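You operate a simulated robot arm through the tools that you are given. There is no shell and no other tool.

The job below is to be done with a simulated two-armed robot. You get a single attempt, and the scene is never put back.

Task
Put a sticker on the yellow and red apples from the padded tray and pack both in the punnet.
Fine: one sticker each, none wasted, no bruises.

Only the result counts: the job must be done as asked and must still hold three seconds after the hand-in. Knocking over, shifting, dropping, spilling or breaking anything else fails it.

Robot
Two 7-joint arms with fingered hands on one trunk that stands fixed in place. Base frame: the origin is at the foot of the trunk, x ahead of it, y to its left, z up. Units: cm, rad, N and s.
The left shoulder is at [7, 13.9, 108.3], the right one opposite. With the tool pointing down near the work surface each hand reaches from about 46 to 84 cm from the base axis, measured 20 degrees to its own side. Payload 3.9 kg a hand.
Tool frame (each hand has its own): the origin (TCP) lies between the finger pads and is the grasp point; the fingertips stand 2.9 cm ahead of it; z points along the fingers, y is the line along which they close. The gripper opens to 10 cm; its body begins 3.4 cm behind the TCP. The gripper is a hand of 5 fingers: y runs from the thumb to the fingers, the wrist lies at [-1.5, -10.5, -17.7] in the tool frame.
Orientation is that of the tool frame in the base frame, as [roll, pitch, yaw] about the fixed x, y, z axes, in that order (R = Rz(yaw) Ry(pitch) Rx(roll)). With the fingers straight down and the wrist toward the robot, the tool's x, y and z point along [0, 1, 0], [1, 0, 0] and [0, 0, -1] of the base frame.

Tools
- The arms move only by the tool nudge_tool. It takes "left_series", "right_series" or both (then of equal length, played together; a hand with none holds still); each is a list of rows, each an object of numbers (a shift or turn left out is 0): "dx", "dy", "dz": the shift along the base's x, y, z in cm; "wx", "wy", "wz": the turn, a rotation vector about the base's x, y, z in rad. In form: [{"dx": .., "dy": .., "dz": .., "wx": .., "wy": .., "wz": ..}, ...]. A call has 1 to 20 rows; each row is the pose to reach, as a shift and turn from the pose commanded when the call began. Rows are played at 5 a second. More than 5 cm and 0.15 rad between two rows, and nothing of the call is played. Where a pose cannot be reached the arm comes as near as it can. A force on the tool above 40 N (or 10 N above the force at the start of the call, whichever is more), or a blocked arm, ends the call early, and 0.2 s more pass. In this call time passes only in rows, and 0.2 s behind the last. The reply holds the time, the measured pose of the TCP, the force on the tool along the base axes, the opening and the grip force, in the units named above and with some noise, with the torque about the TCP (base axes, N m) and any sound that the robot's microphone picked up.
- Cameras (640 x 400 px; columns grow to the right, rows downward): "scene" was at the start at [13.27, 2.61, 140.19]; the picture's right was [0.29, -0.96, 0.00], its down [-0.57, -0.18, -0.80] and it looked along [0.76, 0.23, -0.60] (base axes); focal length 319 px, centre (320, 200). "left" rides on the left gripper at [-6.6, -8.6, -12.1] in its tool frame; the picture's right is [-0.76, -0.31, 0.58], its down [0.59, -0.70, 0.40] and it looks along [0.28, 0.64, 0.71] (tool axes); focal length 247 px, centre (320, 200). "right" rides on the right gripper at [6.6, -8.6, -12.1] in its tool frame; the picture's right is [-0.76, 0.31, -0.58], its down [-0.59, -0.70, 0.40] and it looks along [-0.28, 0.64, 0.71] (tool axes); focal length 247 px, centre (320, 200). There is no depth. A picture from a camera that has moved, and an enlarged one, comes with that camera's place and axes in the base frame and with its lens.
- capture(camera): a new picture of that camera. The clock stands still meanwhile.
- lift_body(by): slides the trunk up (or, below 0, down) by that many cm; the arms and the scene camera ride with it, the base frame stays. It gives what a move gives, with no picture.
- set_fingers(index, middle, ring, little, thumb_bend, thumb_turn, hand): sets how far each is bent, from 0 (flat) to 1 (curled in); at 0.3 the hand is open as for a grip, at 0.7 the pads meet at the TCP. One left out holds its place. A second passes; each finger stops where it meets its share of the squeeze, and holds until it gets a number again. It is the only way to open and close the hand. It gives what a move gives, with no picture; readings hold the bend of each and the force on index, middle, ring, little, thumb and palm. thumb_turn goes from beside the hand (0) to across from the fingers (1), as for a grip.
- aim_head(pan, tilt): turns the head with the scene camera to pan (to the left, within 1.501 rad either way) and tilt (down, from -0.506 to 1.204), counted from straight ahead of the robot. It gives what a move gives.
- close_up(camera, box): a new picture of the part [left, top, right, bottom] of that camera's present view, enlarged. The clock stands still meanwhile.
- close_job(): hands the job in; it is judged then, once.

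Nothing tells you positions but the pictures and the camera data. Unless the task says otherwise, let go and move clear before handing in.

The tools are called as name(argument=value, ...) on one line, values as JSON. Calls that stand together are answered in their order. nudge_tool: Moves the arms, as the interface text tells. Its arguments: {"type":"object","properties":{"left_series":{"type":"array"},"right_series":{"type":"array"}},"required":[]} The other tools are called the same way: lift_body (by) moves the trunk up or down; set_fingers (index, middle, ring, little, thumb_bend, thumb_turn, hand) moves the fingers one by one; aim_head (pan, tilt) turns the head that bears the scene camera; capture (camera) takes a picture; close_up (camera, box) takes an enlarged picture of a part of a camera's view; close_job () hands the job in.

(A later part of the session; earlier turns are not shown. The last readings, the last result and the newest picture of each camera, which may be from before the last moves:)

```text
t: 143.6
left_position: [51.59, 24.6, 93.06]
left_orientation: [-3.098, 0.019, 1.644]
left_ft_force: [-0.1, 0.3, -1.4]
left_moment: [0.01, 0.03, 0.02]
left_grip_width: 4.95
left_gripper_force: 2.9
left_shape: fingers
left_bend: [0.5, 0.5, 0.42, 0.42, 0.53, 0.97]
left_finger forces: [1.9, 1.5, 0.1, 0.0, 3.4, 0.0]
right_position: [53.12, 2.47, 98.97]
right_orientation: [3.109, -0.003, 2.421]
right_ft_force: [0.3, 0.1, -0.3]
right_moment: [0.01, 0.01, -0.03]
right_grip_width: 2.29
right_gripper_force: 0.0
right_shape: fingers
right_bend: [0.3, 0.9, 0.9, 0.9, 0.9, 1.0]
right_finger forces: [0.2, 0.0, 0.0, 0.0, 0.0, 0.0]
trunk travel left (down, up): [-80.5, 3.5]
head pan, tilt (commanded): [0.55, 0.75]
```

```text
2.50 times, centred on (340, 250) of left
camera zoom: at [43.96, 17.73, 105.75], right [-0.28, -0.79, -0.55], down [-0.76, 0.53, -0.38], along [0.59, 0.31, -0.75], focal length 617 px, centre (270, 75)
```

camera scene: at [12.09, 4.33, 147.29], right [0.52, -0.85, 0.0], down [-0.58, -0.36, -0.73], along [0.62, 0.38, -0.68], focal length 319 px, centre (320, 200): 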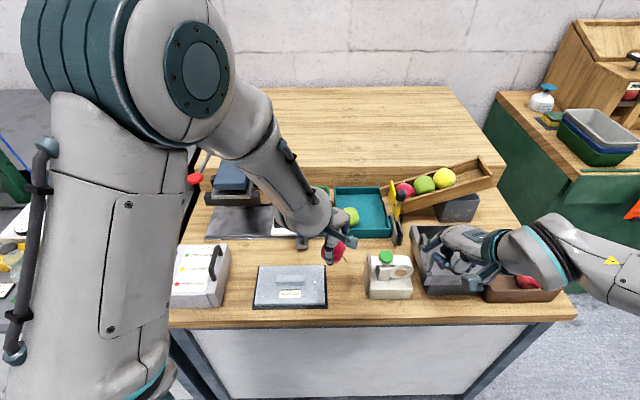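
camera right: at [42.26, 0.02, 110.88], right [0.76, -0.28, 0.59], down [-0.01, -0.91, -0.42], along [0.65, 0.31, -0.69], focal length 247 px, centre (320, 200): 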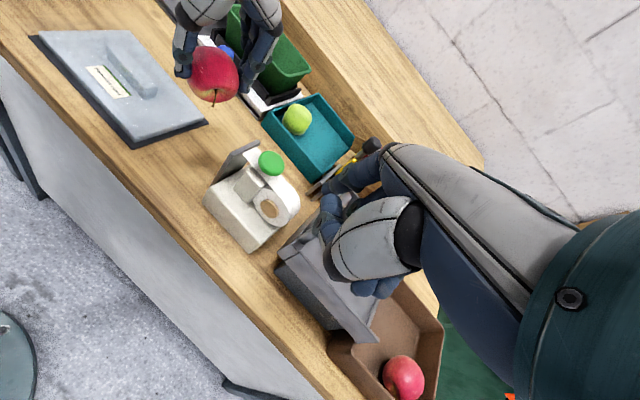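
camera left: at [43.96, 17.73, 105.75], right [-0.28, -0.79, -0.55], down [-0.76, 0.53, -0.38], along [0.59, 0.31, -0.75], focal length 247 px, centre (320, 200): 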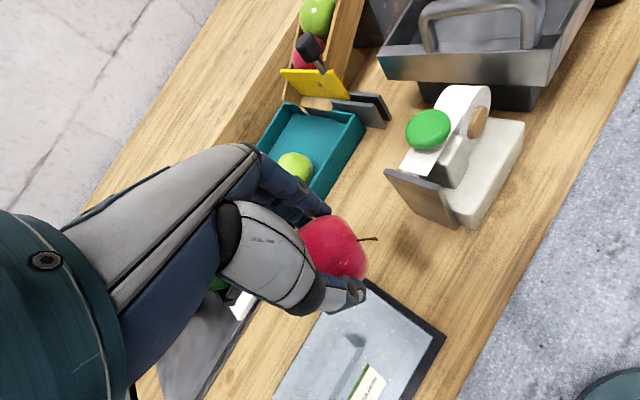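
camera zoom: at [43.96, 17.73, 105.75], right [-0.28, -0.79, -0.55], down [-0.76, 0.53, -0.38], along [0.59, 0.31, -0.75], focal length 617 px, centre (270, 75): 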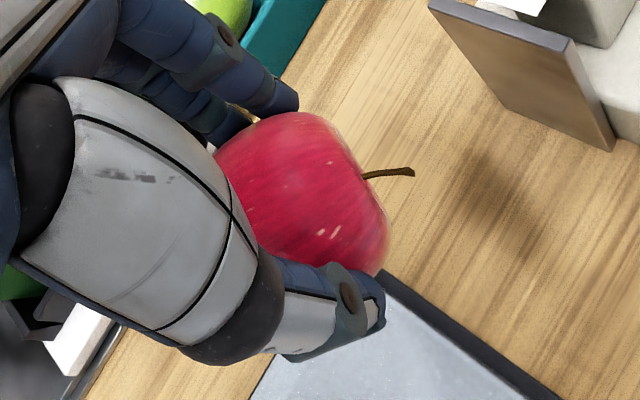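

The stem points about 45° away from the plate direction, so the side that will touch the plate is clean skin. I'll descend and bring the red apple close to the plate.

nudge_tool(left_series=[{"dz": -1.5}, {"dz": -3}, {"dz": -4.4}, {"dz": -5.3}, {"dx": 0.6, "dy": -1.1, "dz": -5.3}, {"dx": 1.3, "dy": -2.2, "dz": -5.3}, {"dx": 1.9, "dy": -3.2, "dz": -5.3}, {"dx": 1.9, "dy": -3.2, "dz": -5.3}])

close_up(camera="right", box=[160, 70, 290, 190])

close_up(camera="left", box=[250, 110, 450, 310])

```text
t: 145.4
left_position: [53.43, 21.41, 87.83]
left_orientation: [-3.097, 0.021, 1.646]
left_ft_force: [-0.4, 0.1, 0.3]
left_moment: [-0.01, 0.03, 0.02]
left_grip_width: 4.97
left_gripper_force: 3.2
left_shape: fingers
left_bend: [0.5, 0.5, 0.42, 0.42, 0.53, 0.97]
left_finger forces: [1.8, 1.4, 0.0, 0.1, 3.3, 0.0]
right_position: [52.97, 2.58, 99.06]
right_orientation: [3.109, 0.0, 2.42]
right_ft_force: [-0.7, 0.0, -0.5]
right_moment: [0.0, -0.01, -0.01]
right_grip_width: 2.27
right_gripper_force: 0.0
right_shape: fingers
right_bend: [0.3, 0.9, 0.9, 0.9, 0.9, 1.0]
right_finger forces: [0.0, 0.0, 0.1, 0.1, 0.0, 0.1]
trunk travel left (down, up): [-80.5, 3.5]
head pan, tilt (commanded): [0.55, 0.75]
```

```text
3.33 times, centred on (225, 130) of right
camera zoom: at [42.21, 0.08, 110.9], right [0.76, -0.28, 0.59], down [-0.01, -0.91, -0.42], along [0.65, 0.31, -0.69], focal length 823 px, centre (637, 433)
```

zoom: 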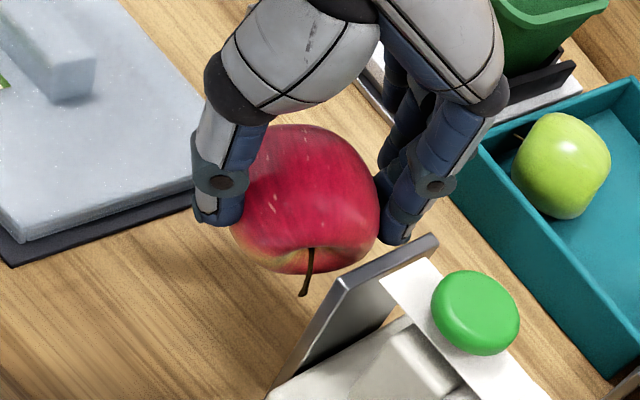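

```text
2.00 times, centred on (350, 210) of left
camera zoom: at [45.8, 14.52, 100.48], right [-0.27, -0.79, -0.55], down [-0.76, 0.53, -0.38], along [0.59, 0.31, -0.75], focal length 494 px, centre (260, 180)
```

zoom: 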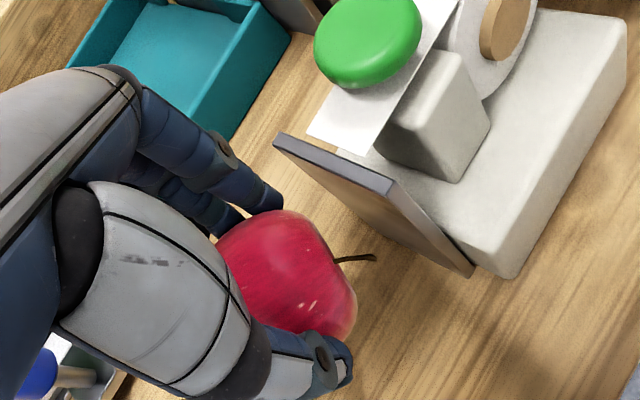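

The red apple is about 1.3 cm off the plate. I'll bring the right index back over the button, hovering as before.

nudge_tool(right_series=[{"dy": 1.8, "dz": -0.5}, {"dy": 3.6, "dz": -1.1}, {"dy": 5.4, "dz": -1.8}, {"dy": 7, "dz": -2.6}, {"dy": 7, "dz": -4.2}, {"dy": 7, "dz": -4.8}, {"dy": 7, "dz": -4.8}])

nudge_tool(left_series=[{"dx": 0.15, "dy": -0.26}, {"dx": 0.3, "dy": -0.52}, {"dx": 0.45, "dy": -0.78}, {"dx": 0.45, "dy": -0.78}, {"dx": 0.45, "dy": -0.78}])

close_up(camera="right", box=[200, 100, 360, 240])

close_up(camera="left", box=[250, 110, 450, 310])

```text
t: 147.0
left_position: [53.49, 21.32, 87.84]
left_orientation: [-3.099, 0.019, 1.644]
left_ft_force: [0.8, -0.2, -1.4]
left_moment: [-0.01, -0.01, 0.01]
left_grip_width: 4.98
left_gripper_force: 3.3
left_shape: fingers
left_bend: [0.5, 0.5, 0.42, 0.42, 0.53, 0.97]
left_finger forces: [1.8, 1.5, 0.1, 0.1, 3.4, 0.0]
right_position: [53.06, 9.49, 94.3]
right_orientation: [3.112, 0.001, 2.421]
right_ft_force: [-0.1, 0.5, -0.3]
right_moment: [0.02, 0.01, -0.05]
right_grip_width: 2.26
right_gripper_force: 0.1
right_shape: fingers
right_bend: [0.3, 0.9, 0.9, 0.9, 0.9, 1.0]
right_finger forces: [0.1, 0.0, 0.0, 0.0, 0.0, 0.0]
trunk travel left (down, up): [-80.5, 3.5]
head pan, tilt (commanded): [0.55, 0.75]
```

```text
t: 148.2
left_position: [53.76, 20.75, 87.69]
left_orientation: [-3.096, 0.02, 1.645]
left_ft_force: [0.1, -0.4, -0.8]
left_moment: [0.01, 0.0, 0.01]
left_grip_width: 4.95
left_gripper_force: 3.1
left_shape: fingers
left_bend: [0.5, 0.5, 0.42, 0.42, 0.53, 0.97]
left_finger forces: [1.8, 1.5, 0.0, 0.0, 3.3, 0.1]
right_position: [53.02, 9.41, 94.42]
right_orientation: [3.111, 0.0, 2.421]
right_ft_force: [0.7, 0.5, 0.0]
right_moment: [0.0, 0.02, 0.0]
right_grip_width: 2.25
right_gripper_force: 0.1
right_shape: fingers
right_bend: [0.3, 0.9, 0.9, 0.9, 0.9, 1.0]
right_finger forces: [0.0, 0.1, 0.1, 0.0, 0.0, 0.1]
trunk travel left (down, up): [-80.5, 3.5]
head pan, tilt (commanded): [0.55, 0.75]
```

```text
2.86 times, centred on (280, 170) of right
camera zoom: at [42.18, 6.95, 106.18], right [0.76, -0.28, 0.59], down [-0.01, -0.91, -0.42], along [0.65, 0.31, -0.69], focal length 706 px, centre (434, 286)
```

zoom: 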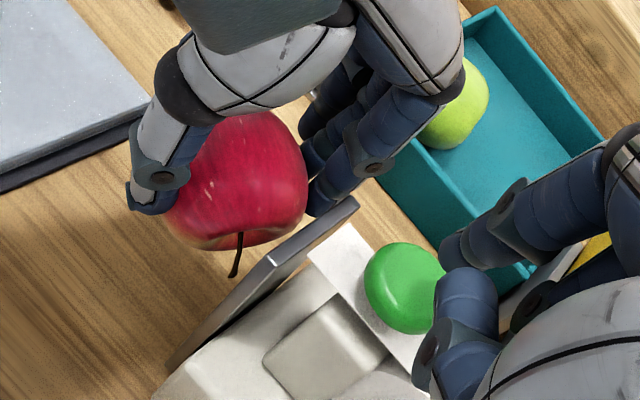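

```text
2.00 times, centred on (350, 210) of left
camera zoom: at [46.24, 13.77, 100.48], right [-0.27, -0.79, -0.55], down [-0.76, 0.53, -0.38], along [0.59, 0.31, -0.75], focal length 494 px, centre (260, 180)
```

zoom: 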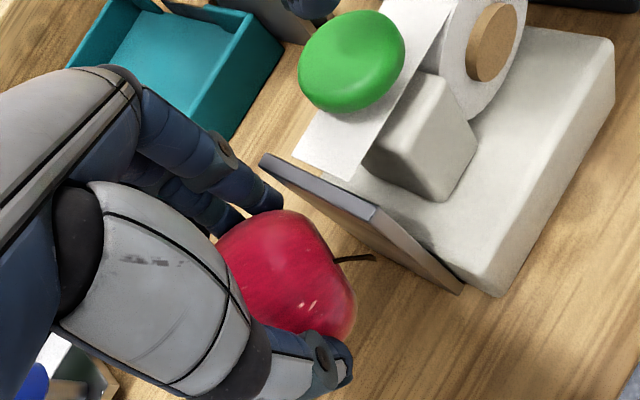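

nudge_tool(left_series=[{"dx": 0.06, "dy": -0.1}, {"dx": 0.12, "dy": -0.2}, {"dx": 0.12, "dy": -0.2}, {"dx": 0.12, "dy": -0.2}])

nudge_tool(left_series=[{"dx": 0.06, "dy": -0.1}, {"dx": 0.06, "dy": -0.1}, {"dx": 0.06, "dy": -0.1}])

nudge_tool(left_series=[{"dx": 0.05, "dy": -0.085}, {"dx": 0.05, "dy": -0.085}, {"dx": 0.05, "dy": -0.085}])

close_up(camera="right", box=[200, 110, 290, 210])

```text
t: 149.2
left_position: [53.91, 20.47, 87.83]
left_orientation: [-3.097, 0.021, 1.644]
left_ft_force: [0.7, 0.4, -1.2]
left_moment: [0.0, 0.03, 0.0]
left_grip_width: 4.95
left_gripper_force: 3.4
left_shape: fingers
left_bend: [0.5, 0.5, 0.42, 0.42, 0.53, 0.97]
left_finger forces: [1.8, 1.4, 0.0, 0.0, 3.3, 0.0]
right_position: [53.04, 9.43, 94.33]
right_orientation: [3.111, 0.0, 2.42]
right_ft_force: [-0.3, -0.1, 0.0]
right_moment: [0.02, -0.01, 0.0]
right_grip_width: 2.27
right_gripper_force: 0.0
right_shape: fingers
right_bend: [0.3, 0.9, 0.9, 0.9, 0.9, 1.0]
right_finger forces: [0.0, 0.0, 0.1, 0.0, 0.0, 0.0]
trunk travel left (down, up): [-80.5, 3.5]
head pan, tilt (commanded): [0.55, 0.75]
```

```text
t: 150.0
left_position: [54.1, 20.34, 87.8]
left_orientation: [-3.097, 0.018, 1.644]
left_ft_force: [0.1, -0.2, -0.8]
left_moment: [-0.02, 0.02, 0.01]
left_grip_width: 4.97
left_gripper_force: 2.9
left_shape: fingers
left_bend: [0.5, 0.5, 0.42, 0.42, 0.53, 0.97]
left_finger forces: [1.8, 1.4, 0.0, 0.1, 3.3, 0.1]
right_position: [52.99, 9.4, 94.27]
right_orientation: [3.11, 0.0, 2.422]
right_ft_force: [0.1, 0.3, 0.7]
right_moment: [0.01, 0.01, 0.03]
right_grip_width: 2.22
right_gripper_force: 0.1
right_shape: fingers
right_bend: [0.3, 0.9, 0.9, 0.9, 0.9, 1.0]
right_finger forces: [0.1, 0.0, 0.0, 0.0, 0.0, 0.0]
trunk travel left (down, up): [-80.5, 3.5]
head pan, tilt (commanded): [0.55, 0.75]
```

```text
t: 150.8
left_position: [54.14, 20.24, 87.79]
left_orientation: [-3.098, 0.018, 1.644]
left_ft_force: [0.4, -0.5, -0.4]
left_moment: [0.01, -0.02, 0.01]
left_grip_width: 4.96
left_gripper_force: 3.2
left_shape: fingers
left_bend: [0.5, 0.5, 0.42, 0.42, 0.53, 0.97]
left_finger forces: [1.7, 1.6, 0.0, 0.1, 3.4, 0.0]
right_position: [52.96, 9.41, 94.39]
right_orientation: [3.11, 0.0, 2.421]
right_ft_force: [0.2, 0.1, -1.2]
right_moment: [-0.01, 0.0, 0.02]
right_grip_width: 2.26
right_gripper_force: 0.1
right_shape: fingers
right_bend: [0.3, 0.9, 0.9, 0.9, 0.9, 1.0]
right_finger forces: [0.1, 0.0, 0.0, 0.0, 0.0, 0.1]
trunk travel left (down, up): [-80.5, 3.5]
head pan, tilt (commanded): [0.55, 0.75]
```

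```text
4.00 times, centred on (245, 160) of right
camera zoom: at [42.18, 6.95, 106.18], right [0.76, -0.28, 0.59], down [-0.01, -0.91, -0.42], along [0.65, 0.31, -0.69], focal length 988 px, centre (620, 360)
```

zoom: 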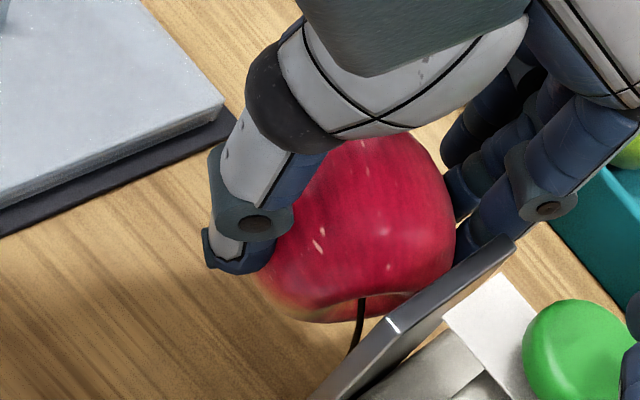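

nudge_tool(left_series=[{"dx": 0.05, "dy": -0.085}, {"dx": 0.05, "dy": -0.085}, {"dx": 0.05, "dy": -0.085}])

nudge_tool(left_series=[{"dx": 0.05, "dy": -0.085}, {"dx": 0.05, "dy": -0.085}, {"dx": 0.05, "dy": -0.085}])

close_up(camera="right", box=[200, 110, 290, 210])

```text
t: 151.6
left_position: [54.17, 20.14, 87.85]
left_orientation: [-3.097, 0.02, 1.645]
left_ft_force: [-0.1, 0.2, -0.7]
left_moment: [0.04, -0.01, 0.0]
left_grip_width: 4.94
left_gripper_force: 3.4
left_shape: fingers
left_bend: [0.5, 0.5, 0.42, 0.42, 0.53, 0.97]
left_finger forces: [1.7, 1.4, 0.1, 0.0, 3.3, 0.1]
right_position: [52.99, 9.35, 94.39]
right_orientation: [3.109, -0.001, 2.422]
right_ft_force: [0.1, 0.2, 0.1]
right_moment: [0.02, 0.01, 0.01]
right_grip_width: 2.26
right_gripper_force: 0.0
right_shape: fingers
right_bend: [0.3, 0.9, 0.9, 0.9, 0.9, 1.0]
right_finger forces: [0.1, 0.0, 0.1, 0.1, 0.0, 0.1]
trunk travel left (down, up): [-80.5, 3.5]
head pan, tilt (commanded): [0.55, 0.75]
```

```text
t: 152.4
left_position: [54.16, 20.08, 87.83]
left_orientation: [-3.1, 0.02, 1.644]
left_ft_force: [-1.8, 1.4, -0.7]
left_moment: [0.01, 0.02, -0.05]
left_grip_width: 4.93
left_gripper_force: 3.3
left_shape: fingers
left_bend: [0.5, 0.5, 0.42, 0.42, 0.53, 0.97]
left_finger forces: [1.4, 1.5, 0.0, 0.1, 3.5, 0.0]
right_position: [53.07, 9.39, 94.22]
right_orientation: [3.11, 0.0, 2.422]
right_ft_force: [-0.7, 0.5, 0.1]
right_moment: [0.02, -0.02, 0.05]
right_grip_width: 2.26
right_gripper_force: 0.1
right_shape: fingers
right_bend: [0.3, 0.9, 0.9, 0.9, 0.9, 1.0]
right_finger forces: [0.0, 0.1, 0.0, 0.0, 0.0, 0.0]
trunk travel left (down, up): [-80.5, 3.5]
head pan, tilt (commanded): [0.55, 0.75]
```

```text
4.00 times, centred on (245, 160) of right
camera zoom: at [42.16, 6.98, 106.18], right [0.76, -0.28, 0.59], down [-0.01, -0.91, -0.42], along [0.65, 0.31, -0.69], focal length 988 px, centre (620, 360)
```

zoom: 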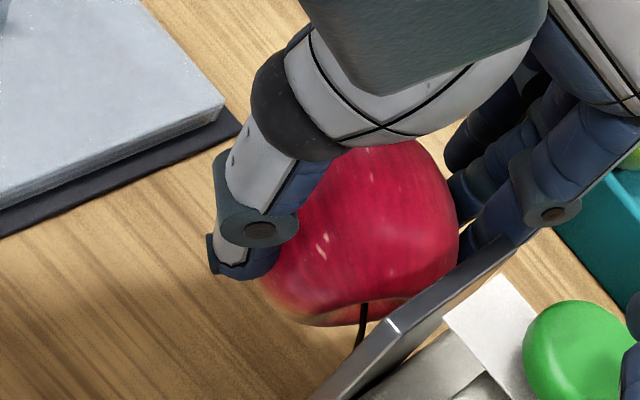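

Contact has begun (about 2 N along the plate normal). I'll add a slight nudge so it's secure, then check.

nudge_tool(left_series=[{"dx": 0.04, "dy": -0.07}, {"dx": 0.04, "dy": -0.07}, {"dx": 0.04, "dy": -0.07}])

nudge_tool(left_series=[{"dz": 0}])

close_up(camera="left", box=[260, 110, 440, 290])

```text
t: 153.2
left_position: [54.22, 20.03, 87.83]
left_orientation: [-3.098, 0.022, 1.647]
left_ft_force: [-1.1, 2.0, -1.1]
left_moment: [0.02, 0.02, -0.01]
left_grip_width: 4.95
left_gripper_force: 3.5
left_shape: fingers
left_bend: [0.5, 0.5, 0.42, 0.42, 0.53, 0.98]
left_finger forces: [1.2, 1.5, 0.1, 0.0, 3.5, 0.0]
right_position: [52.96, 9.39, 94.41]
right_orientation: [3.11, 0.0, 2.421]
right_ft_force: [-0.8, -0.8, 0.8]
right_moment: [0.0, -0.01, -0.01]
right_grip_width: 2.24
right_gripper_force: 0.1
right_shape: fingers
right_bend: [0.3, 0.9, 0.9, 0.9, 0.9, 1.0]
right_finger forces: [0.0, 0.0, 0.0, 0.1, 0.0, 0.1]
trunk travel left (down, up): [-80.5, 3.5]
head pan, tilt (commanded): [0.55, 0.75]
```

```text
t: 153.6
left_position: [54.17, 20.12, 87.86]
left_orientation: [-3.098, 0.021, 1.644]
left_ft_force: [-2.0, 1.8, 0.0]
left_moment: [0.03, 0.03, 0.04]
left_grip_width: 4.93
left_gripper_force: 3.0
left_shape: fingers
left_bend: [0.5, 0.5, 0.42, 0.42, 0.53, 0.98]
left_finger forces: [1.4, 1.5, 0.0, 0.1, 3.6, 0.0]
right_position: [53.02, 9.39, 94.41]
right_orientation: [3.109, 0.0, 2.423]
right_ft_force: [-1.6, -0.1, 0.0]
right_moment: [-0.02, 0.03, 0.02]
right_grip_width: 2.27
right_gripper_force: 0.1
right_shape: fingers
right_bend: [0.3, 0.9, 0.9, 0.9, 0.9, 1.0]
right_finger forces: [0.0, 0.0, 0.0, 0.1, 0.1, 0.0]
trunk travel left (down, up): [-80.5, 3.5]
head pan, tilt (commanded): [0.55, 0.75]
```

```text
2.22 times, centred on (350, 200) of left
camera zoom: at [46.6, 13.18, 100.51], right [-0.27, -0.79, -0.55], down [-0.76, 0.53, -0.38], along [0.59, 0.31, -0.75], focal length 549 px, centre (253, 200)
```

zoom: 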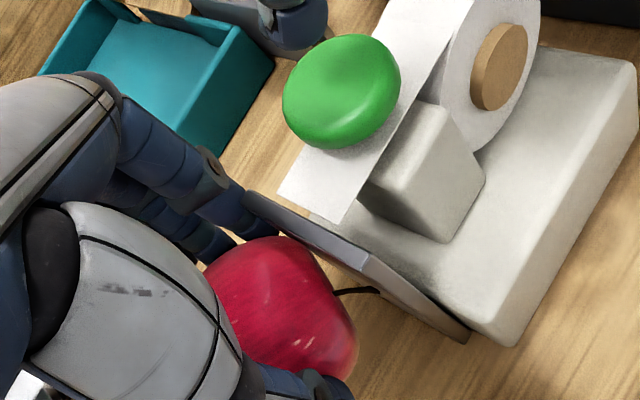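

The apple, not a finger, is carrying the contact: the index force fell as expected. Now the second button press, slowly.

nudge_tool(right_series=[{"dz": -0.5}, {"dz": -1.0}, {"dz": -1.5}, {"dz": -2.0}, {"dz": -2.0}])

close_up(camera="left", box=[260, 80, 440, 260])

```text
t: 154.8
left_position: [54.26, 19.94, 87.92]
left_orientation: [-3.099, 0.02, 1.646]
left_ft_force: [-1.2, 1.5, -0.9]
left_moment: [0.05, 0.01, 0.04]
left_grip_width: 4.94
left_gripper_force: 3.3
left_shape: fingers
left_bend: [0.5, 0.5, 0.42, 0.42, 0.53, 0.97]
left_finger forces: [1.3, 1.5, 0.0, 0.0, 3.6, 0.0]
right_position: [53.15, 9.51, 92.34]
right_orientation: [3.109, -0.002, 2.419]
right_ft_force: [0.1, 0.3, 1.4]
right_moment: [0.06, -0.01, -0.01]
right_grip_width: 2.27
right_gripper_force: 0.8
right_shape: fingers
right_bend: [0.3, 0.9, 0.9, 0.9, 0.9, 1.0]
right_finger forces: [0.9, 0.0, 0.0, 0.1, 0.1, 0.0]
trunk travel left (down, up): [-80.5, 3.5]
head pan, tilt (commanded): [0.55, 0.75]
```

```text
2.22 times, centred on (350, 170) of left
camera zoom: at [46.59, 13.18, 100.52], right [-0.27, -0.79, -0.55], down [-0.76, 0.53, -0.38], along [0.59, 0.31, -0.75], focal length 549 px, centre (253, 267)
```

zoom: 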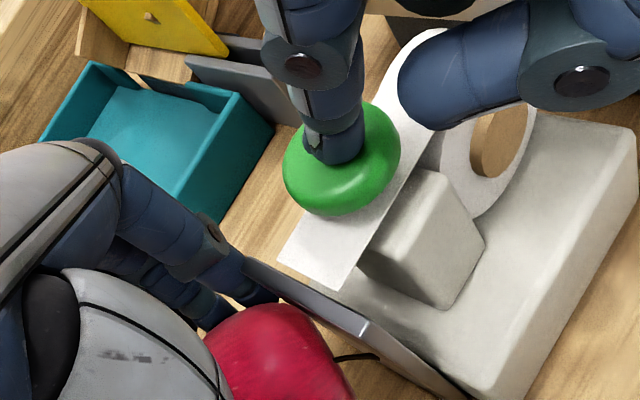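

nudge_tool(right_series=[{"dz": -0.2}, {"dz": -0.4}, {"dz": -0.6}, {"dz": -0.8}, {"dz": -0.95}, {"dz": -1.1}])

```text
t: 156.2
left_position: [54.21, 20.02, 87.84]
left_orientation: [-3.099, 0.022, 1.644]
left_ft_force: [-0.7, 1.9, -0.8]
left_moment: [0.06, -0.02, 0.04]
left_grip_width: 4.94
left_gripper_force: 3.0
left_shape: fingers
left_bend: [0.5, 0.5, 0.42, 0.42, 0.53, 0.97]
left_finger forces: [1.3, 1.6, 0.0, 0.1, 3.3, 0.0]
right_position: [53.01, 9.55, 91.19]
right_orientation: [3.109, -0.001, 2.421]
right_ft_force: [0.5, -0.8, 4.3]
right_moment: [0.13, -0.11, 0.01]
right_grip_width: 2.31
right_gripper_force: 2.2
right_shape: fingers
right_bend: [0.3, 0.9, 0.9, 0.9, 0.9, 1.0]
right_finger forces: [3.7, 0.0, 0.0, 0.0, 0.0, 0.0]
trunk travel left (down, up): [-80.5, 3.5]
head pan, tilt (commanded): [0.55, 0.75]
heard: click
```

Click heard. I'll release the button, withdraw the right hand, and then move the apple off the plate to check the sticker.

nudge_tool(right_series=[{"dz": 0.8}, {"dz": 2}, {"dz": 3.5}, {"dz": 5}, {"dy": -1.5, "dz": 6}, {"dy": -4, "dz": 7}, {"dy": -7, "dz": 8}])

nudge_tool(left_series=[{"dx": -0.15, "dy": 0.26}, {"dx": -0.5, "dy": 0.86}, {"dx": -1, "dy": 1.7}, {"dx": -1.7, "dy": 2.9}, {"dx": -2.3, "dy": 4}, {"dx": -2.3, "dy": 4}])

close_up(camera="right", box=[140, 60, 300, 200])

close_up(camera="left", box=[250, 80, 450, 300])

```text
t: 157.8
left_position: [54.18, 20.05, 88.04]
left_orientation: [-3.099, 0.019, 1.644]
left_ft_force: [-0.9, 0.7, -0.7]
left_moment: [0.01, 0.02, 0.01]
left_grip_width: 4.88
left_gripper_force: 3.2
left_shape: fingers
left_bend: [0.5, 0.5, 0.42, 0.42, 0.53, 0.97]
left_finger forces: [1.1, 1.6, 0.0, 0.0, 3.4, 0.1]
right_position: [53.02, 2.31, 99.38]
right_orientation: [3.11, -0.003, 2.422]
right_ft_force: [0.1, -0.2, 0.7]
right_moment: [0.03, -0.01, 0.0]
right_grip_width: 2.26
right_gripper_force: 0.0
right_shape: fingers
right_bend: [0.3, 0.9, 0.9, 0.9, 0.9, 1.0]
right_finger forces: [0.1, 0.1, 0.2, 0.0, 0.0, 0.0]
trunk travel left (down, up): [-80.5, 3.5]
head pan, tilt (commanded): [0.55, 0.75]
```

```text
t: 159.2
left_position: [51.92, 24.06, 87.81]
left_orientation: [-3.098, 0.019, 1.645]
left_ft_force: [0.1, -1.0, -0.9]
left_moment: [0.0, -0.03, 0.0]
left_grip_width: 4.89
left_gripper_force: 3.2
left_shape: fingers
left_bend: [0.5, 0.5, 0.42, 0.42, 0.53, 0.97]
left_finger forces: [1.8, 1.8, 0.1, 0.0, 3.1, 0.1]
right_position: [53.06, 2.39, 99.25]
right_orientation: [3.109, -0.002, 2.422]
right_ft_force: [-1.1, 0.8, -0.3]
right_moment: [0.0, -0.03, -0.02]
right_grip_width: 2.27
right_gripper_force: 0.1
right_shape: fingers
right_bend: [0.3, 0.9, 0.9, 0.9, 0.9, 1.0]
right_finger forces: [0.1, 0.0, 0.0, 0.1, 0.1, 0.1]
trunk travel left (down, up): [-80.5, 3.5]
head pan, tilt (commanded): [0.55, 0.75]
```

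```text
2.86 times, centred on (220, 130) of right
camera zoom: at [42.23, -0.08, 111.06], right [0.76, -0.28, 0.59], down [-0.01, -0.91, -0.42], along [0.65, 0.31, -0.69], focal length 706 px, centre (606, 400)
```

zoom: 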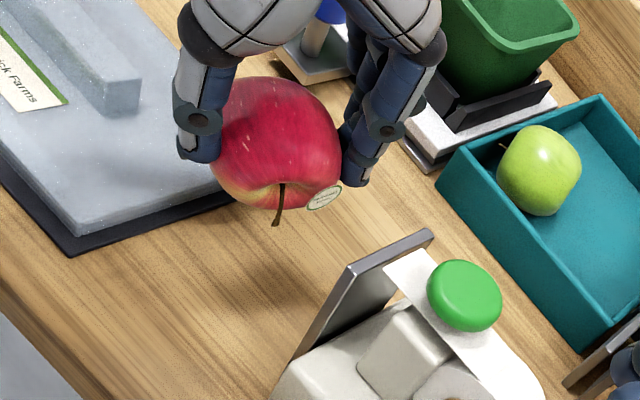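

```text
1.82 times, centred on (350, 190) of left
camera zoom: at [44.35, 17.16, 100.52], right [-0.27, -0.79, -0.55], down [-0.76, 0.53, -0.38], along [0.59, 0.31, -0.75], focal length 449 px, centre (266, 218)
```

zoom: 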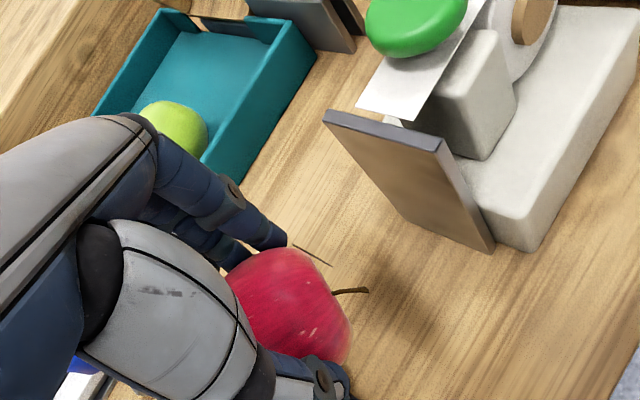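

Both apples now carry their sticker. I'll raise the red one, straighten the spare fingers, and carry it above the right half of the punnet at a slightly different yaw so thumb and finger fit beside the yellow apple.

nudge_tool(left_series=[{"dz": 2}, {"dz": 4}, {"dz": 6}, {"dz": 8}, {"dx": 1, "dy": 1.5, "dz": 9, "wz": -0.06}, {"dx": 3, "dy": 4, "dz": 10.3, "wz": -0.12}, {"dx": 5.5, "dy": 6.5, "dz": 10.3, "wz": -0.18}, {"dx": 8, "dy": 9, "dz": 10.3, "wz": -0.24}, {"dx": 10.5, "dy": 11.5, "dz": 10.3, "wz": -0.3}, {"dx": 12.5, "dy": 13.8, "dz": 10.3, "wz": -0.345}, {"dx": 14.7, "dy": 16.1, "dz": 10.3, "wz": -0.345}, {"dx": 14.7, "dy": 16.1, "dz": 10.3, "wz": -0.345}])

set_fingers(hand="left", ring=0.0, little=0.0)

close_up(camera="scene", box=[260, 130, 380, 240])

capture(camera="left")

close_up(camera="right", box=[190, 0, 330, 110])

```text
t: 161.8
left_position: [66.45, 40.16, 98.15]
left_orientation: [-3.098, 0.018, 1.3]
left_ft_force: [0.0, 0.0, -1.9]
left_moment: [0.0, -0.01, 0.01]
left_grip_width: 4.87
left_gripper_force: 2.8
left_shape: fingers
left_bend: [0.5, 0.5, 0.42, 0.42, 0.53, 0.97]
left_finger forces: [1.6, 1.6, 0.0, 0.1, 3.0, 0.0]
right_position: [53.1, 2.38, 99.22]
right_orientation: [3.11, 0.001, 2.421]
right_ft_force: [-0.5, -0.4, 0.1]
right_moment: [0.01, 0.0, 0.0]
right_grip_width: 2.27
right_gripper_force: 0.1
right_shape: fingers
right_bend: [0.3, 0.9, 0.9, 0.9, 0.9, 1.0]
right_finger forces: [0.0, 0.0, 0.0, 0.1, 0.0, 0.0]
trunk travel left (down, up): [-80.5, 3.5]
head pan, tilt (commanded): [0.55, 0.75]
```

```text
t: 162.8
left_position: [66.7, 40.13, 98.22]
left_orientation: [-3.098, 0.02, 1.299]
left_ft_force: [-0.2, 0.4, -0.3]
left_moment: [-0.01, -0.03, -0.02]
left_grip_width: 4.89
left_gripper_force: 3.0
left_shape: fingers
left_bend: [0.5, 0.5, 0.0, 0.0, 0.53, 0.97]
left_finger forces: [1.5, 1.6, 0.0, 0.0, 3.0, 0.1]
right_position: [53.02, 2.4, 99.26]
right_orientation: [3.11, -0.001, 2.42]
right_ft_force: [-0.5, 0.6, 0.4]
right_moment: [0.04, -0.01, 0.02]
right_grip_width: 2.3
right_gripper_force: 0.1
right_shape: fingers
right_bend: [0.3, 0.9, 0.9, 0.9, 0.9, 1.0]
right_finger forces: [0.0, 0.1, 0.0, 0.0, 0.0, 0.1]
trunk travel left (down, up): [-80.5, 3.5]
head pan, tilt (commanded): [0.55, 0.75]
```

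```text
3.64 times, centred on (320, 185) of scene
camera zoom: at [12.04, 4.39, 147.29], right [0.52, -0.85, 0.0], down [-0.58, -0.36, -0.73], along [0.62, 0.38, -0.68], focal length 1160 px, centre (320, 254)
```

zoom: 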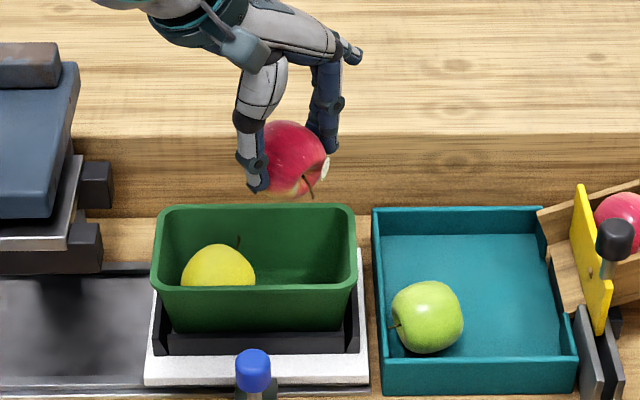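

```text
taken
camera left: at [57.06, 36.27, 110.88], right [-0.52, -0.65, -0.55], down [-0.54, 0.75, -0.38], along [0.66, 0.1, -0.75], focal length 247 px, centre (320, 200)
```

left: 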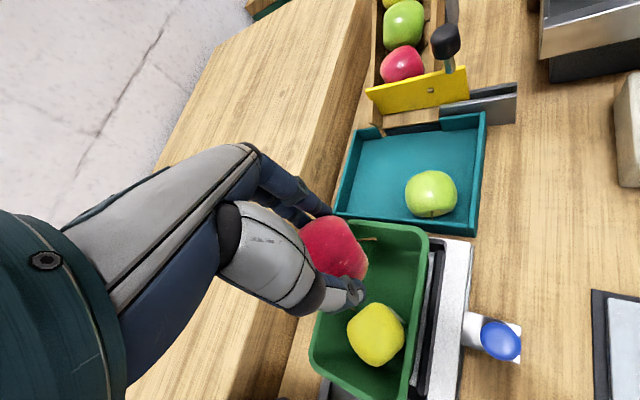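

```text
3.64 times, centred on (260, 55) of right
camera zoom: at [42.21, -0.05, 111.06], right [0.76, -0.28, 0.59], down [-0.01, -0.91, -0.42], along [0.65, 0.31, -0.69], focal length 898 px, centre (538, 727)
```

zoom: 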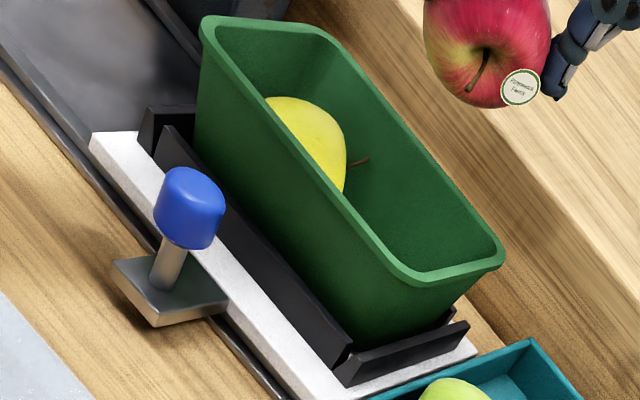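

The red apple is right above its slot, and the yellow one sits about 3.3 cm left of the punnet's centre. I'll descend in stages with checks.

nudge_tool(left_series=[{"dx": 0.05, "dy": 0.1, "dz": -2}, {"dx": 0.05, "dy": 0.1, "dz": -4}, {"dx": 0.05, "dy": 0.1, "dz": -6}, {"dx": 0.05, "dy": 0.1, "dz": -7.5}, {"dx": 0.05, "dy": 0.1, "dz": -7.5}])

close_up(camera="scene", box=[260, 150, 360, 240])

close_up(camera="right", box=[190, 0, 330, 110])

close_up(camera="left", box=[240, 170, 460, 390])

```text
t: 164.0
left_position: [66.59, 40.16, 90.64]
left_orientation: [-3.098, 0.019, 1.3]
left_ft_force: [-0.5, -0.5, -1.3]
left_moment: [-0.02, 0.01, 0.01]
left_grip_width: 4.88
left_gripper_force: 3.1
left_shape: fingers
left_bend: [0.5, 0.5, 0.0, 0.0, 0.53, 0.97]
left_finger forces: [1.5, 1.6, 0.0, 0.0, 3.1, 0.0]
right_position: [53.03, 2.31, 99.15]
right_orientation: [3.11, 0.0, 2.421]
right_ft_force: [-0.2, -0.6, -0.1]
right_moment: [0.03, 0.01, -0.01]
right_grip_width: 2.29
right_gripper_force: 0.1
right_shape: fingers
right_bend: [0.3, 0.9, 0.9, 0.9, 0.9, 1.0]
right_finger forces: [0.0, 0.0, 0.0, 0.1, 0.0, 0.0]
trunk travel left (down, up): [-80.5, 3.5]
head pan, tilt (commanded): [0.55, 0.75]
```

```text
4.44 times, centred on (310, 195) of scene
camera zoom: at [12.0, 4.36, 147.29], right [0.52, -0.85, 0.0], down [-0.58, -0.36, -0.73], along [0.62, 0.38, -0.68], focal length 1417 px, centre (364, 222)
```

zoom: 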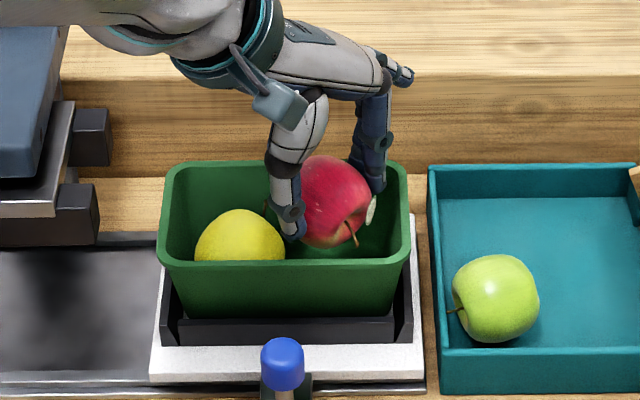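

```text
3.64 times, centred on (260, 55) of right
camera zoom: at [42.19, -0.06, 111.08], right [0.76, -0.28, 0.59], down [-0.01, -0.91, -0.42], along [0.65, 0.31, -0.69], focal length 898 px, centre (538, 727)
```

zoom: 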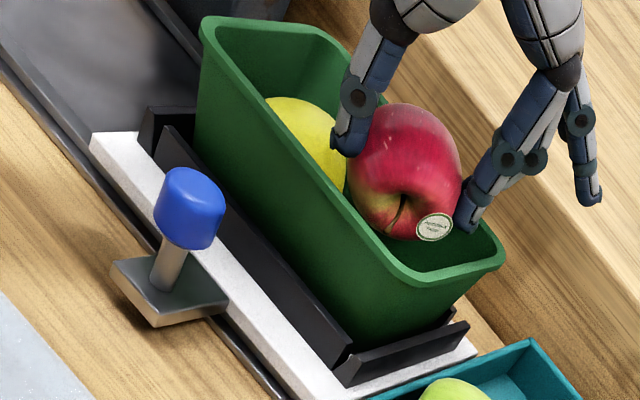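

```text
1.82 times, centred on (350, 280) of left
camera zoom: at [57.1, 36.28, 103.35], right [-0.52, -0.65, -0.55], down [-0.54, 0.75, -0.38], along [0.66, 0.1, -0.75], focal length 449 px, centre (266, 54)
```

zoom: 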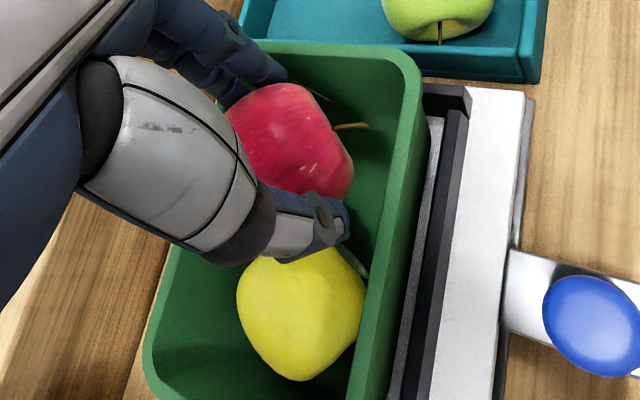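

nudge_tool(left_series=[{"dz": -0.8}, {"dz": -1.6}, {"dz": -2.4}, {"dz": -3.0}, {"dz": -3.0}])

close_up(camera="scene", box=[260, 150, 360, 240])

close_up(camera="right", box=[190, 0, 330, 110])

close_up(camera="left", box=[240, 170, 460, 390])

```text
t: 165.2
left_position: [66.65, 40.22, 87.72]
left_orientation: [-3.097, 0.019, 1.298]
left_ft_force: [-0.2, 0.5, -0.7]
left_moment: [0.03, 0.01, -0.01]
left_grip_width: 4.87
left_gripper_force: 3.4
left_shape: fingers
left_bend: [0.5, 0.5, 0.0, 0.0, 0.53, 0.97]
left_finger forces: [1.7, 1.8, 0.0, 0.0, 3.0, 0.1]
right_position: [52.98, 2.44, 99.16]
right_orientation: [3.11, 0.0, 2.42]
right_ft_force: [-0.5, -0.5, 0.5]
right_moment: [-0.01, -0.01, 0.0]
right_grip_width: 2.26
right_gripper_force: 0.0
right_shape: fingers
right_bend: [0.3, 0.9, 0.9, 0.9, 0.9, 1.0]
right_finger forces: [0.1, 0.0, 0.0, 0.1, 0.0, 0.0]
trunk travel left (down, up): [-80.5, 3.5]
head pan, tilt (commanded): [0.55, 0.75]
```

```text
4.44 times, centred on (310, 195) of scene
camera zoom: at [12.03, 4.38, 147.29], right [0.52, -0.85, 0.0], down [-0.58, -0.36, -0.73], along [0.62, 0.38, -0.68], focal length 1417 px, centre (364, 222)
```

zoom: 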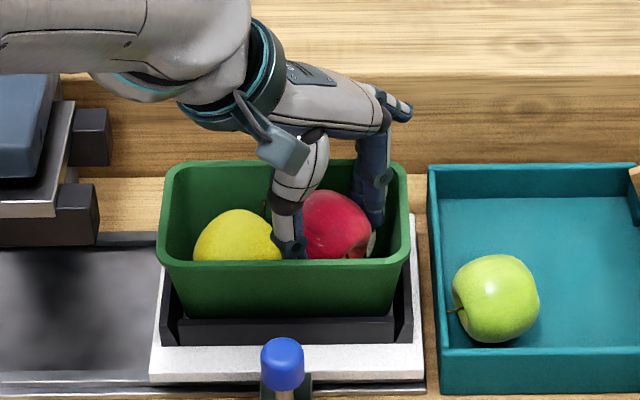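

```text
3.64 times, centred on (260, 55) of right
camera zoom: at [42.21, -0.05, 111.07], right [0.76, -0.28, 0.59], down [-0.01, -0.91, -0.42], along [0.65, 0.31, -0.69], focal length 898 px, centre (538, 727)
```

zoom: 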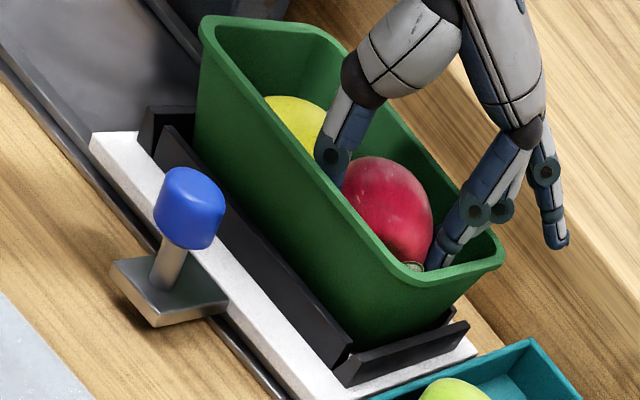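

```text
1.82 times, centred on (350, 280) of left
camera zoom: at [57.2, 36.33, 100.33], right [-0.52, -0.65, -0.55], down [-0.54, 0.75, -0.38], along [0.66, 0.1, -0.75], focal length 449 px, centre (266, 54)
```

zoom: 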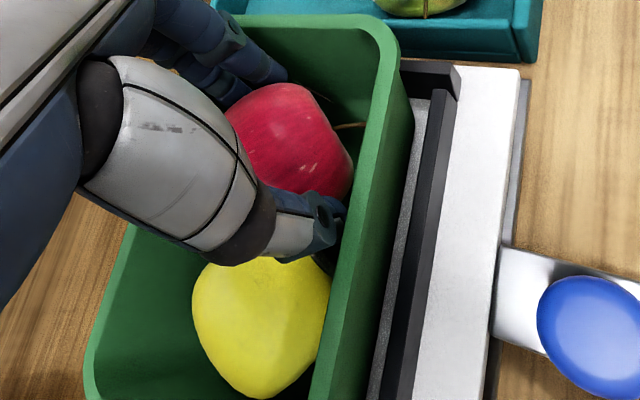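

nudge_tool(left_series=[{"dx": 0.2, "dy": 0.12}, {"dx": 0.2, "dy": 0.12, "dz": -0.5}, {"dx": 0.2, "dy": 0.12, "dz": -1.0}, {"dx": 0.2, "dy": 0.12, "dz": -1.0}])

nudge_tool(left_series=[{"dz": -0.25}, {"dz": -0.5}, {"dz": -0.5}])

close_up(camera="left", box=[240, 170, 460, 390])

close_up(camera="right", box=[190, 0, 330, 110])

```text
t: 166.2
left_position: [66.86, 40.37, 86.67]
left_orientation: [-3.098, 0.019, 1.298]
left_ft_force: [-1.0, -0.6, -1.0]
left_moment: [0.04, -0.01, 0.0]
left_grip_width: 4.87
left_gripper_force: 3.7
left_shape: fingers
left_bend: [0.5, 0.5, 0.0, 0.0, 0.53, 0.97]
left_finger forces: [1.6, 2.6, 0.0, 0.0, 3.1, 0.0]
right_position: [52.96, 2.39, 99.33]
right_orientation: [3.109, 0.0, 2.42]
right_ft_force: [0.3, 0.0, 0.6]
right_moment: [0.01, 0.01, -0.03]
right_grip_width: 2.27
right_gripper_force: 0.0
right_shape: fingers
right_bend: [0.3, 0.9, 0.9, 0.9, 0.9, 1.0]
right_finger forces: [0.0, 0.0, 0.1, 0.0, 0.0, 0.0]
trunk travel left (down, up): [-80.5, 3.5]
head pan, tilt (commanded): [0.55, 0.75]
```

```text
t: 167.0
left_position: [66.76, 40.4, 86.29]
left_orientation: [-3.1, 0.02, 1.302]
left_ft_force: [-1.9, -2.4, 4.3]
left_moment: [0.04, -0.14, -0.04]
left_grip_width: 4.88
left_gripper_force: 5.8
left_shape: fingers
left_bend: [0.5, 0.5, 0.0, 0.0, 0.53, 0.97]
left_finger forces: [1.9, 4.9, 0.0, 0.0, 3.5, 0.0]
right_position: [53.02, 2.32, 99.22]
right_orientation: [3.109, 0.0, 2.42]
right_ft_force: [0.6, 0.4, -0.3]
right_moment: [-0.03, -0.02, 0.02]
right_grip_width: 2.3
right_gripper_force: 0.0
right_shape: fingers
right_bend: [0.3, 0.9, 0.9, 0.9, 0.9, 1.0]
right_finger forces: [0.1, 0.1, 0.1, 0.0, 0.0, 0.0]
trunk travel left (down, up): [-80.5, 3.5]
head pan, tilt (commanded): [0.55, 0.75]
```

```text
1.82 times, centred on (350, 280) of left
camera zoom: at [57.36, 36.41, 98.92], right [-0.52, -0.65, -0.55], down [-0.54, 0.75, -0.38], along [0.66, 0.1, -0.74], focal length 449 px, centre (266, 54)
```

zoom: 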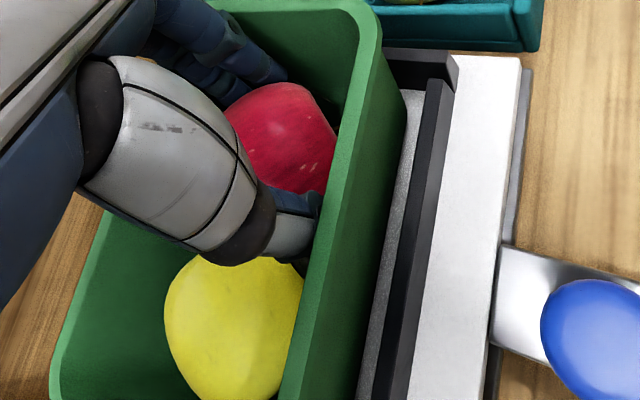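

```text
3.64 times, centred on (260, 55) of right
camera zoom: at [42.12, -0.1, 111.11], right [0.76, -0.28, 0.59], down [-0.01, -0.91, -0.42], along [0.65, 0.31, -0.69], focal length 898 px, centre (538, 727)
```

zoom: 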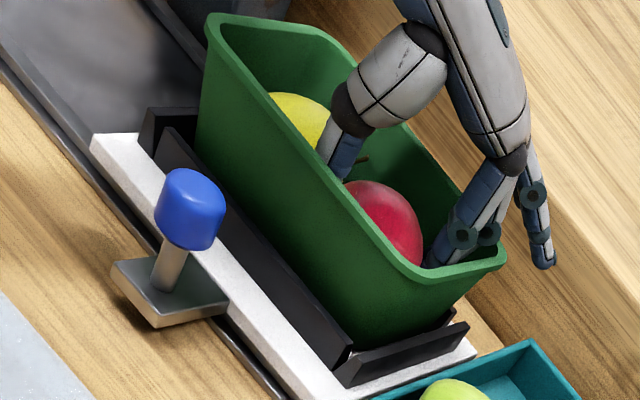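

The middle finger is pressing the far wall. I'll lift 1.5 cm, turn the hand back to yaw 1.15 (a narrower span across the punnet, as with the yellow apple) and centre it before going down again.

nudge_tool(left_series=[{"dx": -0.1, "dy": -0.06, "dz": 0.5}, {"dx": -0.2, "dy": -0.1, "dz": 1.0}, {"dx": -0.25, "dy": -0.1, "dz": 1.6, "wz": -0.05}, {"dx": -0.28, "dy": -0.1, "dz": 1.6, "wz": -0.1}, {"dx": -0.28, "dy": -0.1, "dz": 1.6, "wz": -0.15}, {"dx": -0.28, "dy": -0.1, "dz": 1.6, "wz": -0.15}])

close_up(camera="left", box=[240, 170, 460, 390])

close_up(camera="right", box=[190, 0, 330, 110])

close_up(camera="scene", box=[260, 150, 360, 240])

```text
t: 168.4
left_position: [66.66, 40.28, 87.85]
left_orientation: [-3.097, 0.019, 1.151]
left_ft_force: [0.3, 0.3, -0.9]
left_moment: [0.05, 0.0, 0.02]
left_grip_width: 4.87
left_gripper_force: 3.1
left_shape: fingers
left_bend: [0.5, 0.5, 0.0, 0.0, 0.53, 0.97]
left_finger forces: [1.5, 1.8, 0.1, 0.0, 3.1, 0.0]
right_position: [53.07, 2.47, 99.23]
right_orientation: [3.109, 0.0, 2.419]
right_ft_force: [-0.1, -1.2, 0.9]
right_moment: [0.0, -0.02, 0.03]
right_grip_width: 2.27
right_gripper_force: 0.1
right_shape: fingers
right_bend: [0.3, 0.9, 0.9, 0.9, 0.9, 1.0]
right_finger forces: [0.0, 0.0, 0.0, 0.0, 0.0, 0.0]
trunk travel left (down, up): [-80.5, 3.5]
head pan, tilt (commanded): [0.55, 0.75]
```

```text
1.82 times, centred on (350, 280) of left
camera zoom: at [56.62, 37.81, 100.43], right [-0.62, -0.57, -0.55], down [-0.42, 0.82, -0.38], along [0.67, 0.0, -0.75], focal length 449 px, centre (266, 54)
```

zoom: 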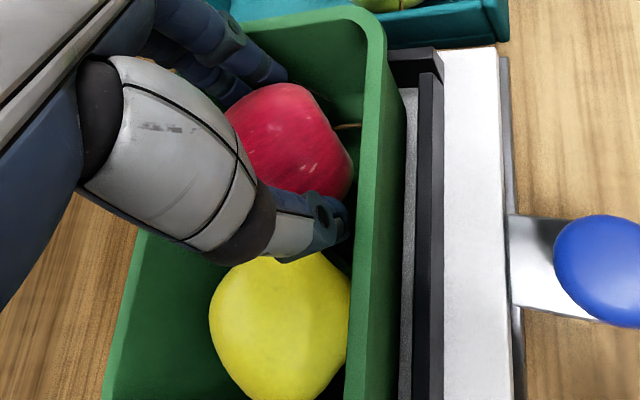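

```text
3.64 times, centred on (260, 55) of right
camera zoom: at [42.22, -0.05, 111.06], right [0.76, -0.28, 0.59], down [-0.01, -0.91, -0.42], along [0.65, 0.31, -0.69], focal length 898 px, centre (538, 727)
```

zoom: 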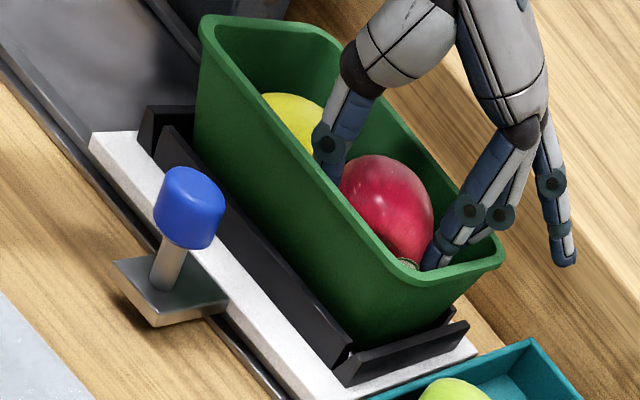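

```text
4.44 times, centred on (310, 195) of scene
camera zoom: at [12.04, 4.39, 147.29], right [0.52, -0.85, 0.0], down [-0.58, -0.36, -0.73], along [0.62, 0.38, -0.68], focal length 1417 px, centre (364, 222)
```

zoom: 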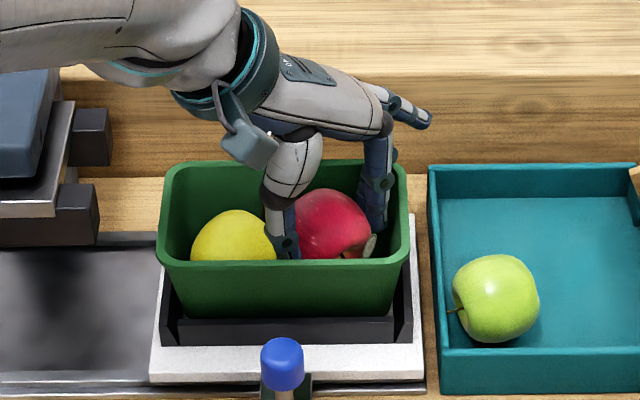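

nudge_tool(left_series=[{"dx": 0.13, "dy": -0.22}, {"dx": 0.13, "dy": -0.22, "dz": -0.4}, {"dx": 0.13, "dy": -0.22, "dz": -0.8}, {"dx": 0.13, "dy": -0.22, "dz": -1.1}, {"dx": 0.13, "dy": -0.22, "dz": -1.1}])

nudge_tool(left_series=[{"dz": -0.2}, {"dz": -0.4}, {"dz": -0.4}])

close_up(camera="left", box=[240, 170, 460, 390])

close_up(camera="right", box=[190, 0, 330, 110])

```text
t: 169.6
left_position: [66.75, 40.03, 86.56]
left_orientation: [-3.097, 0.022, 1.151]
left_ft_force: [0.5, -0.6, 0.7]
left_moment: [0.02, -0.04, 0.03]
left_grip_width: 4.85
left_gripper_force: 3.4
left_shape: fingers
left_bend: [0.51, 0.5, 0.0, 0.0, 0.53, 0.97]
left_finger forces: [2.0, 1.8, 0.0, 0.0, 3.2, 0.0]
right_position: [52.96, 2.28, 99.18]
right_orientation: [3.11, 0.001, 2.421]
right_ft_force: [-0.3, -1.0, 0.3]
right_moment: [-0.02, -0.03, 0.01]
right_grip_width: 2.27
right_gripper_force: 0.1
right_shape: fingers
right_bend: [0.3, 0.9, 0.9, 0.9, 0.9, 1.0]
right_finger forces: [0.0, 0.0, 0.0, 0.1, 0.0, 0.0]
trunk travel left (down, up): [-80.5, 3.5]
head pan, tilt (commanded): [0.55, 0.75]
```

```text
t: 170.4
left_position: [66.62, 40.06, 86.17]
left_orientation: [-3.099, 0.02, 1.152]
left_ft_force: [0.3, -0.1, -0.2]
left_moment: [0.02, 0.01, 0.0]
left_grip_width: 4.84
left_gripper_force: 3.5
left_shape: fingers
left_bend: [0.51, 0.5, 0.0, 0.0, 0.53, 0.97]
left_finger forces: [2.3, 1.7, 0.1, 0.0, 3.4, 0.0]
right_position: [53.09, 2.32, 99.23]
right_orientation: [3.11, 0.0, 2.423]
right_ft_force: [0.1, -0.1, -0.2]
right_moment: [-0.01, 0.0, -0.04]
right_grip_width: 2.27
right_gripper_force: 0.1
right_shape: fingers
right_bend: [0.3, 0.9, 0.9, 0.9, 0.9, 1.0]
right_finger forces: [0.0, 0.1, 0.0, 0.0, 0.1, 0.0]
trunk travel left (down, up): [-80.5, 3.5]
head pan, tilt (commanded): [0.55, 0.75]
```

```text
1.82 times, centred on (350, 280) of left
camera zoom: at [56.71, 37.59, 98.89], right [-0.62, -0.57, -0.55], down [-0.42, 0.82, -0.38], along [0.67, 0.0, -0.75], focal length 449 px, centre (266, 54)
```

zoom: 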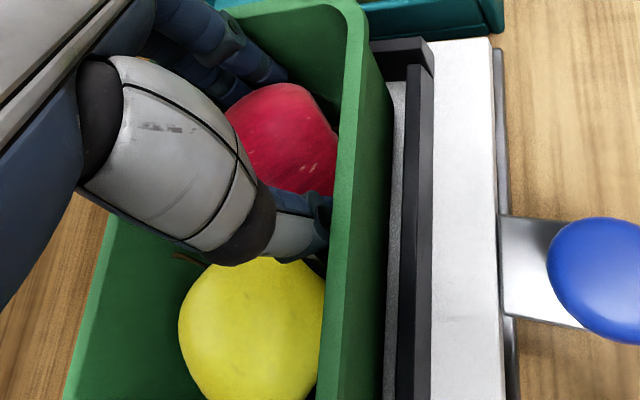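

```text
3.64 times, centred on (260, 55) of right
camera zoom: at [42.2, -0.04, 111.07], right [0.76, -0.28, 0.59], down [-0.01, -0.91, -0.42], along [0.65, 0.31, -0.69], focal length 898 px, centre (538, 727)
```

zoom: 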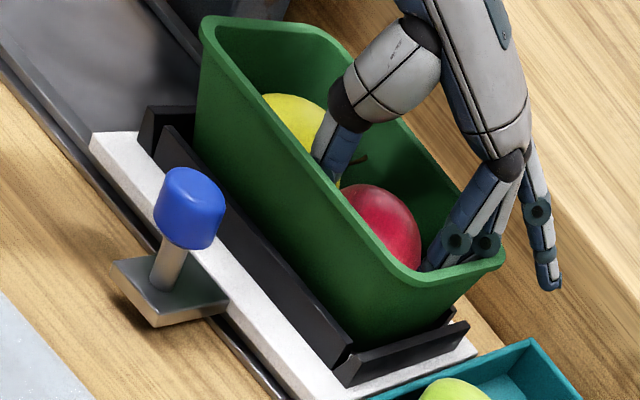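

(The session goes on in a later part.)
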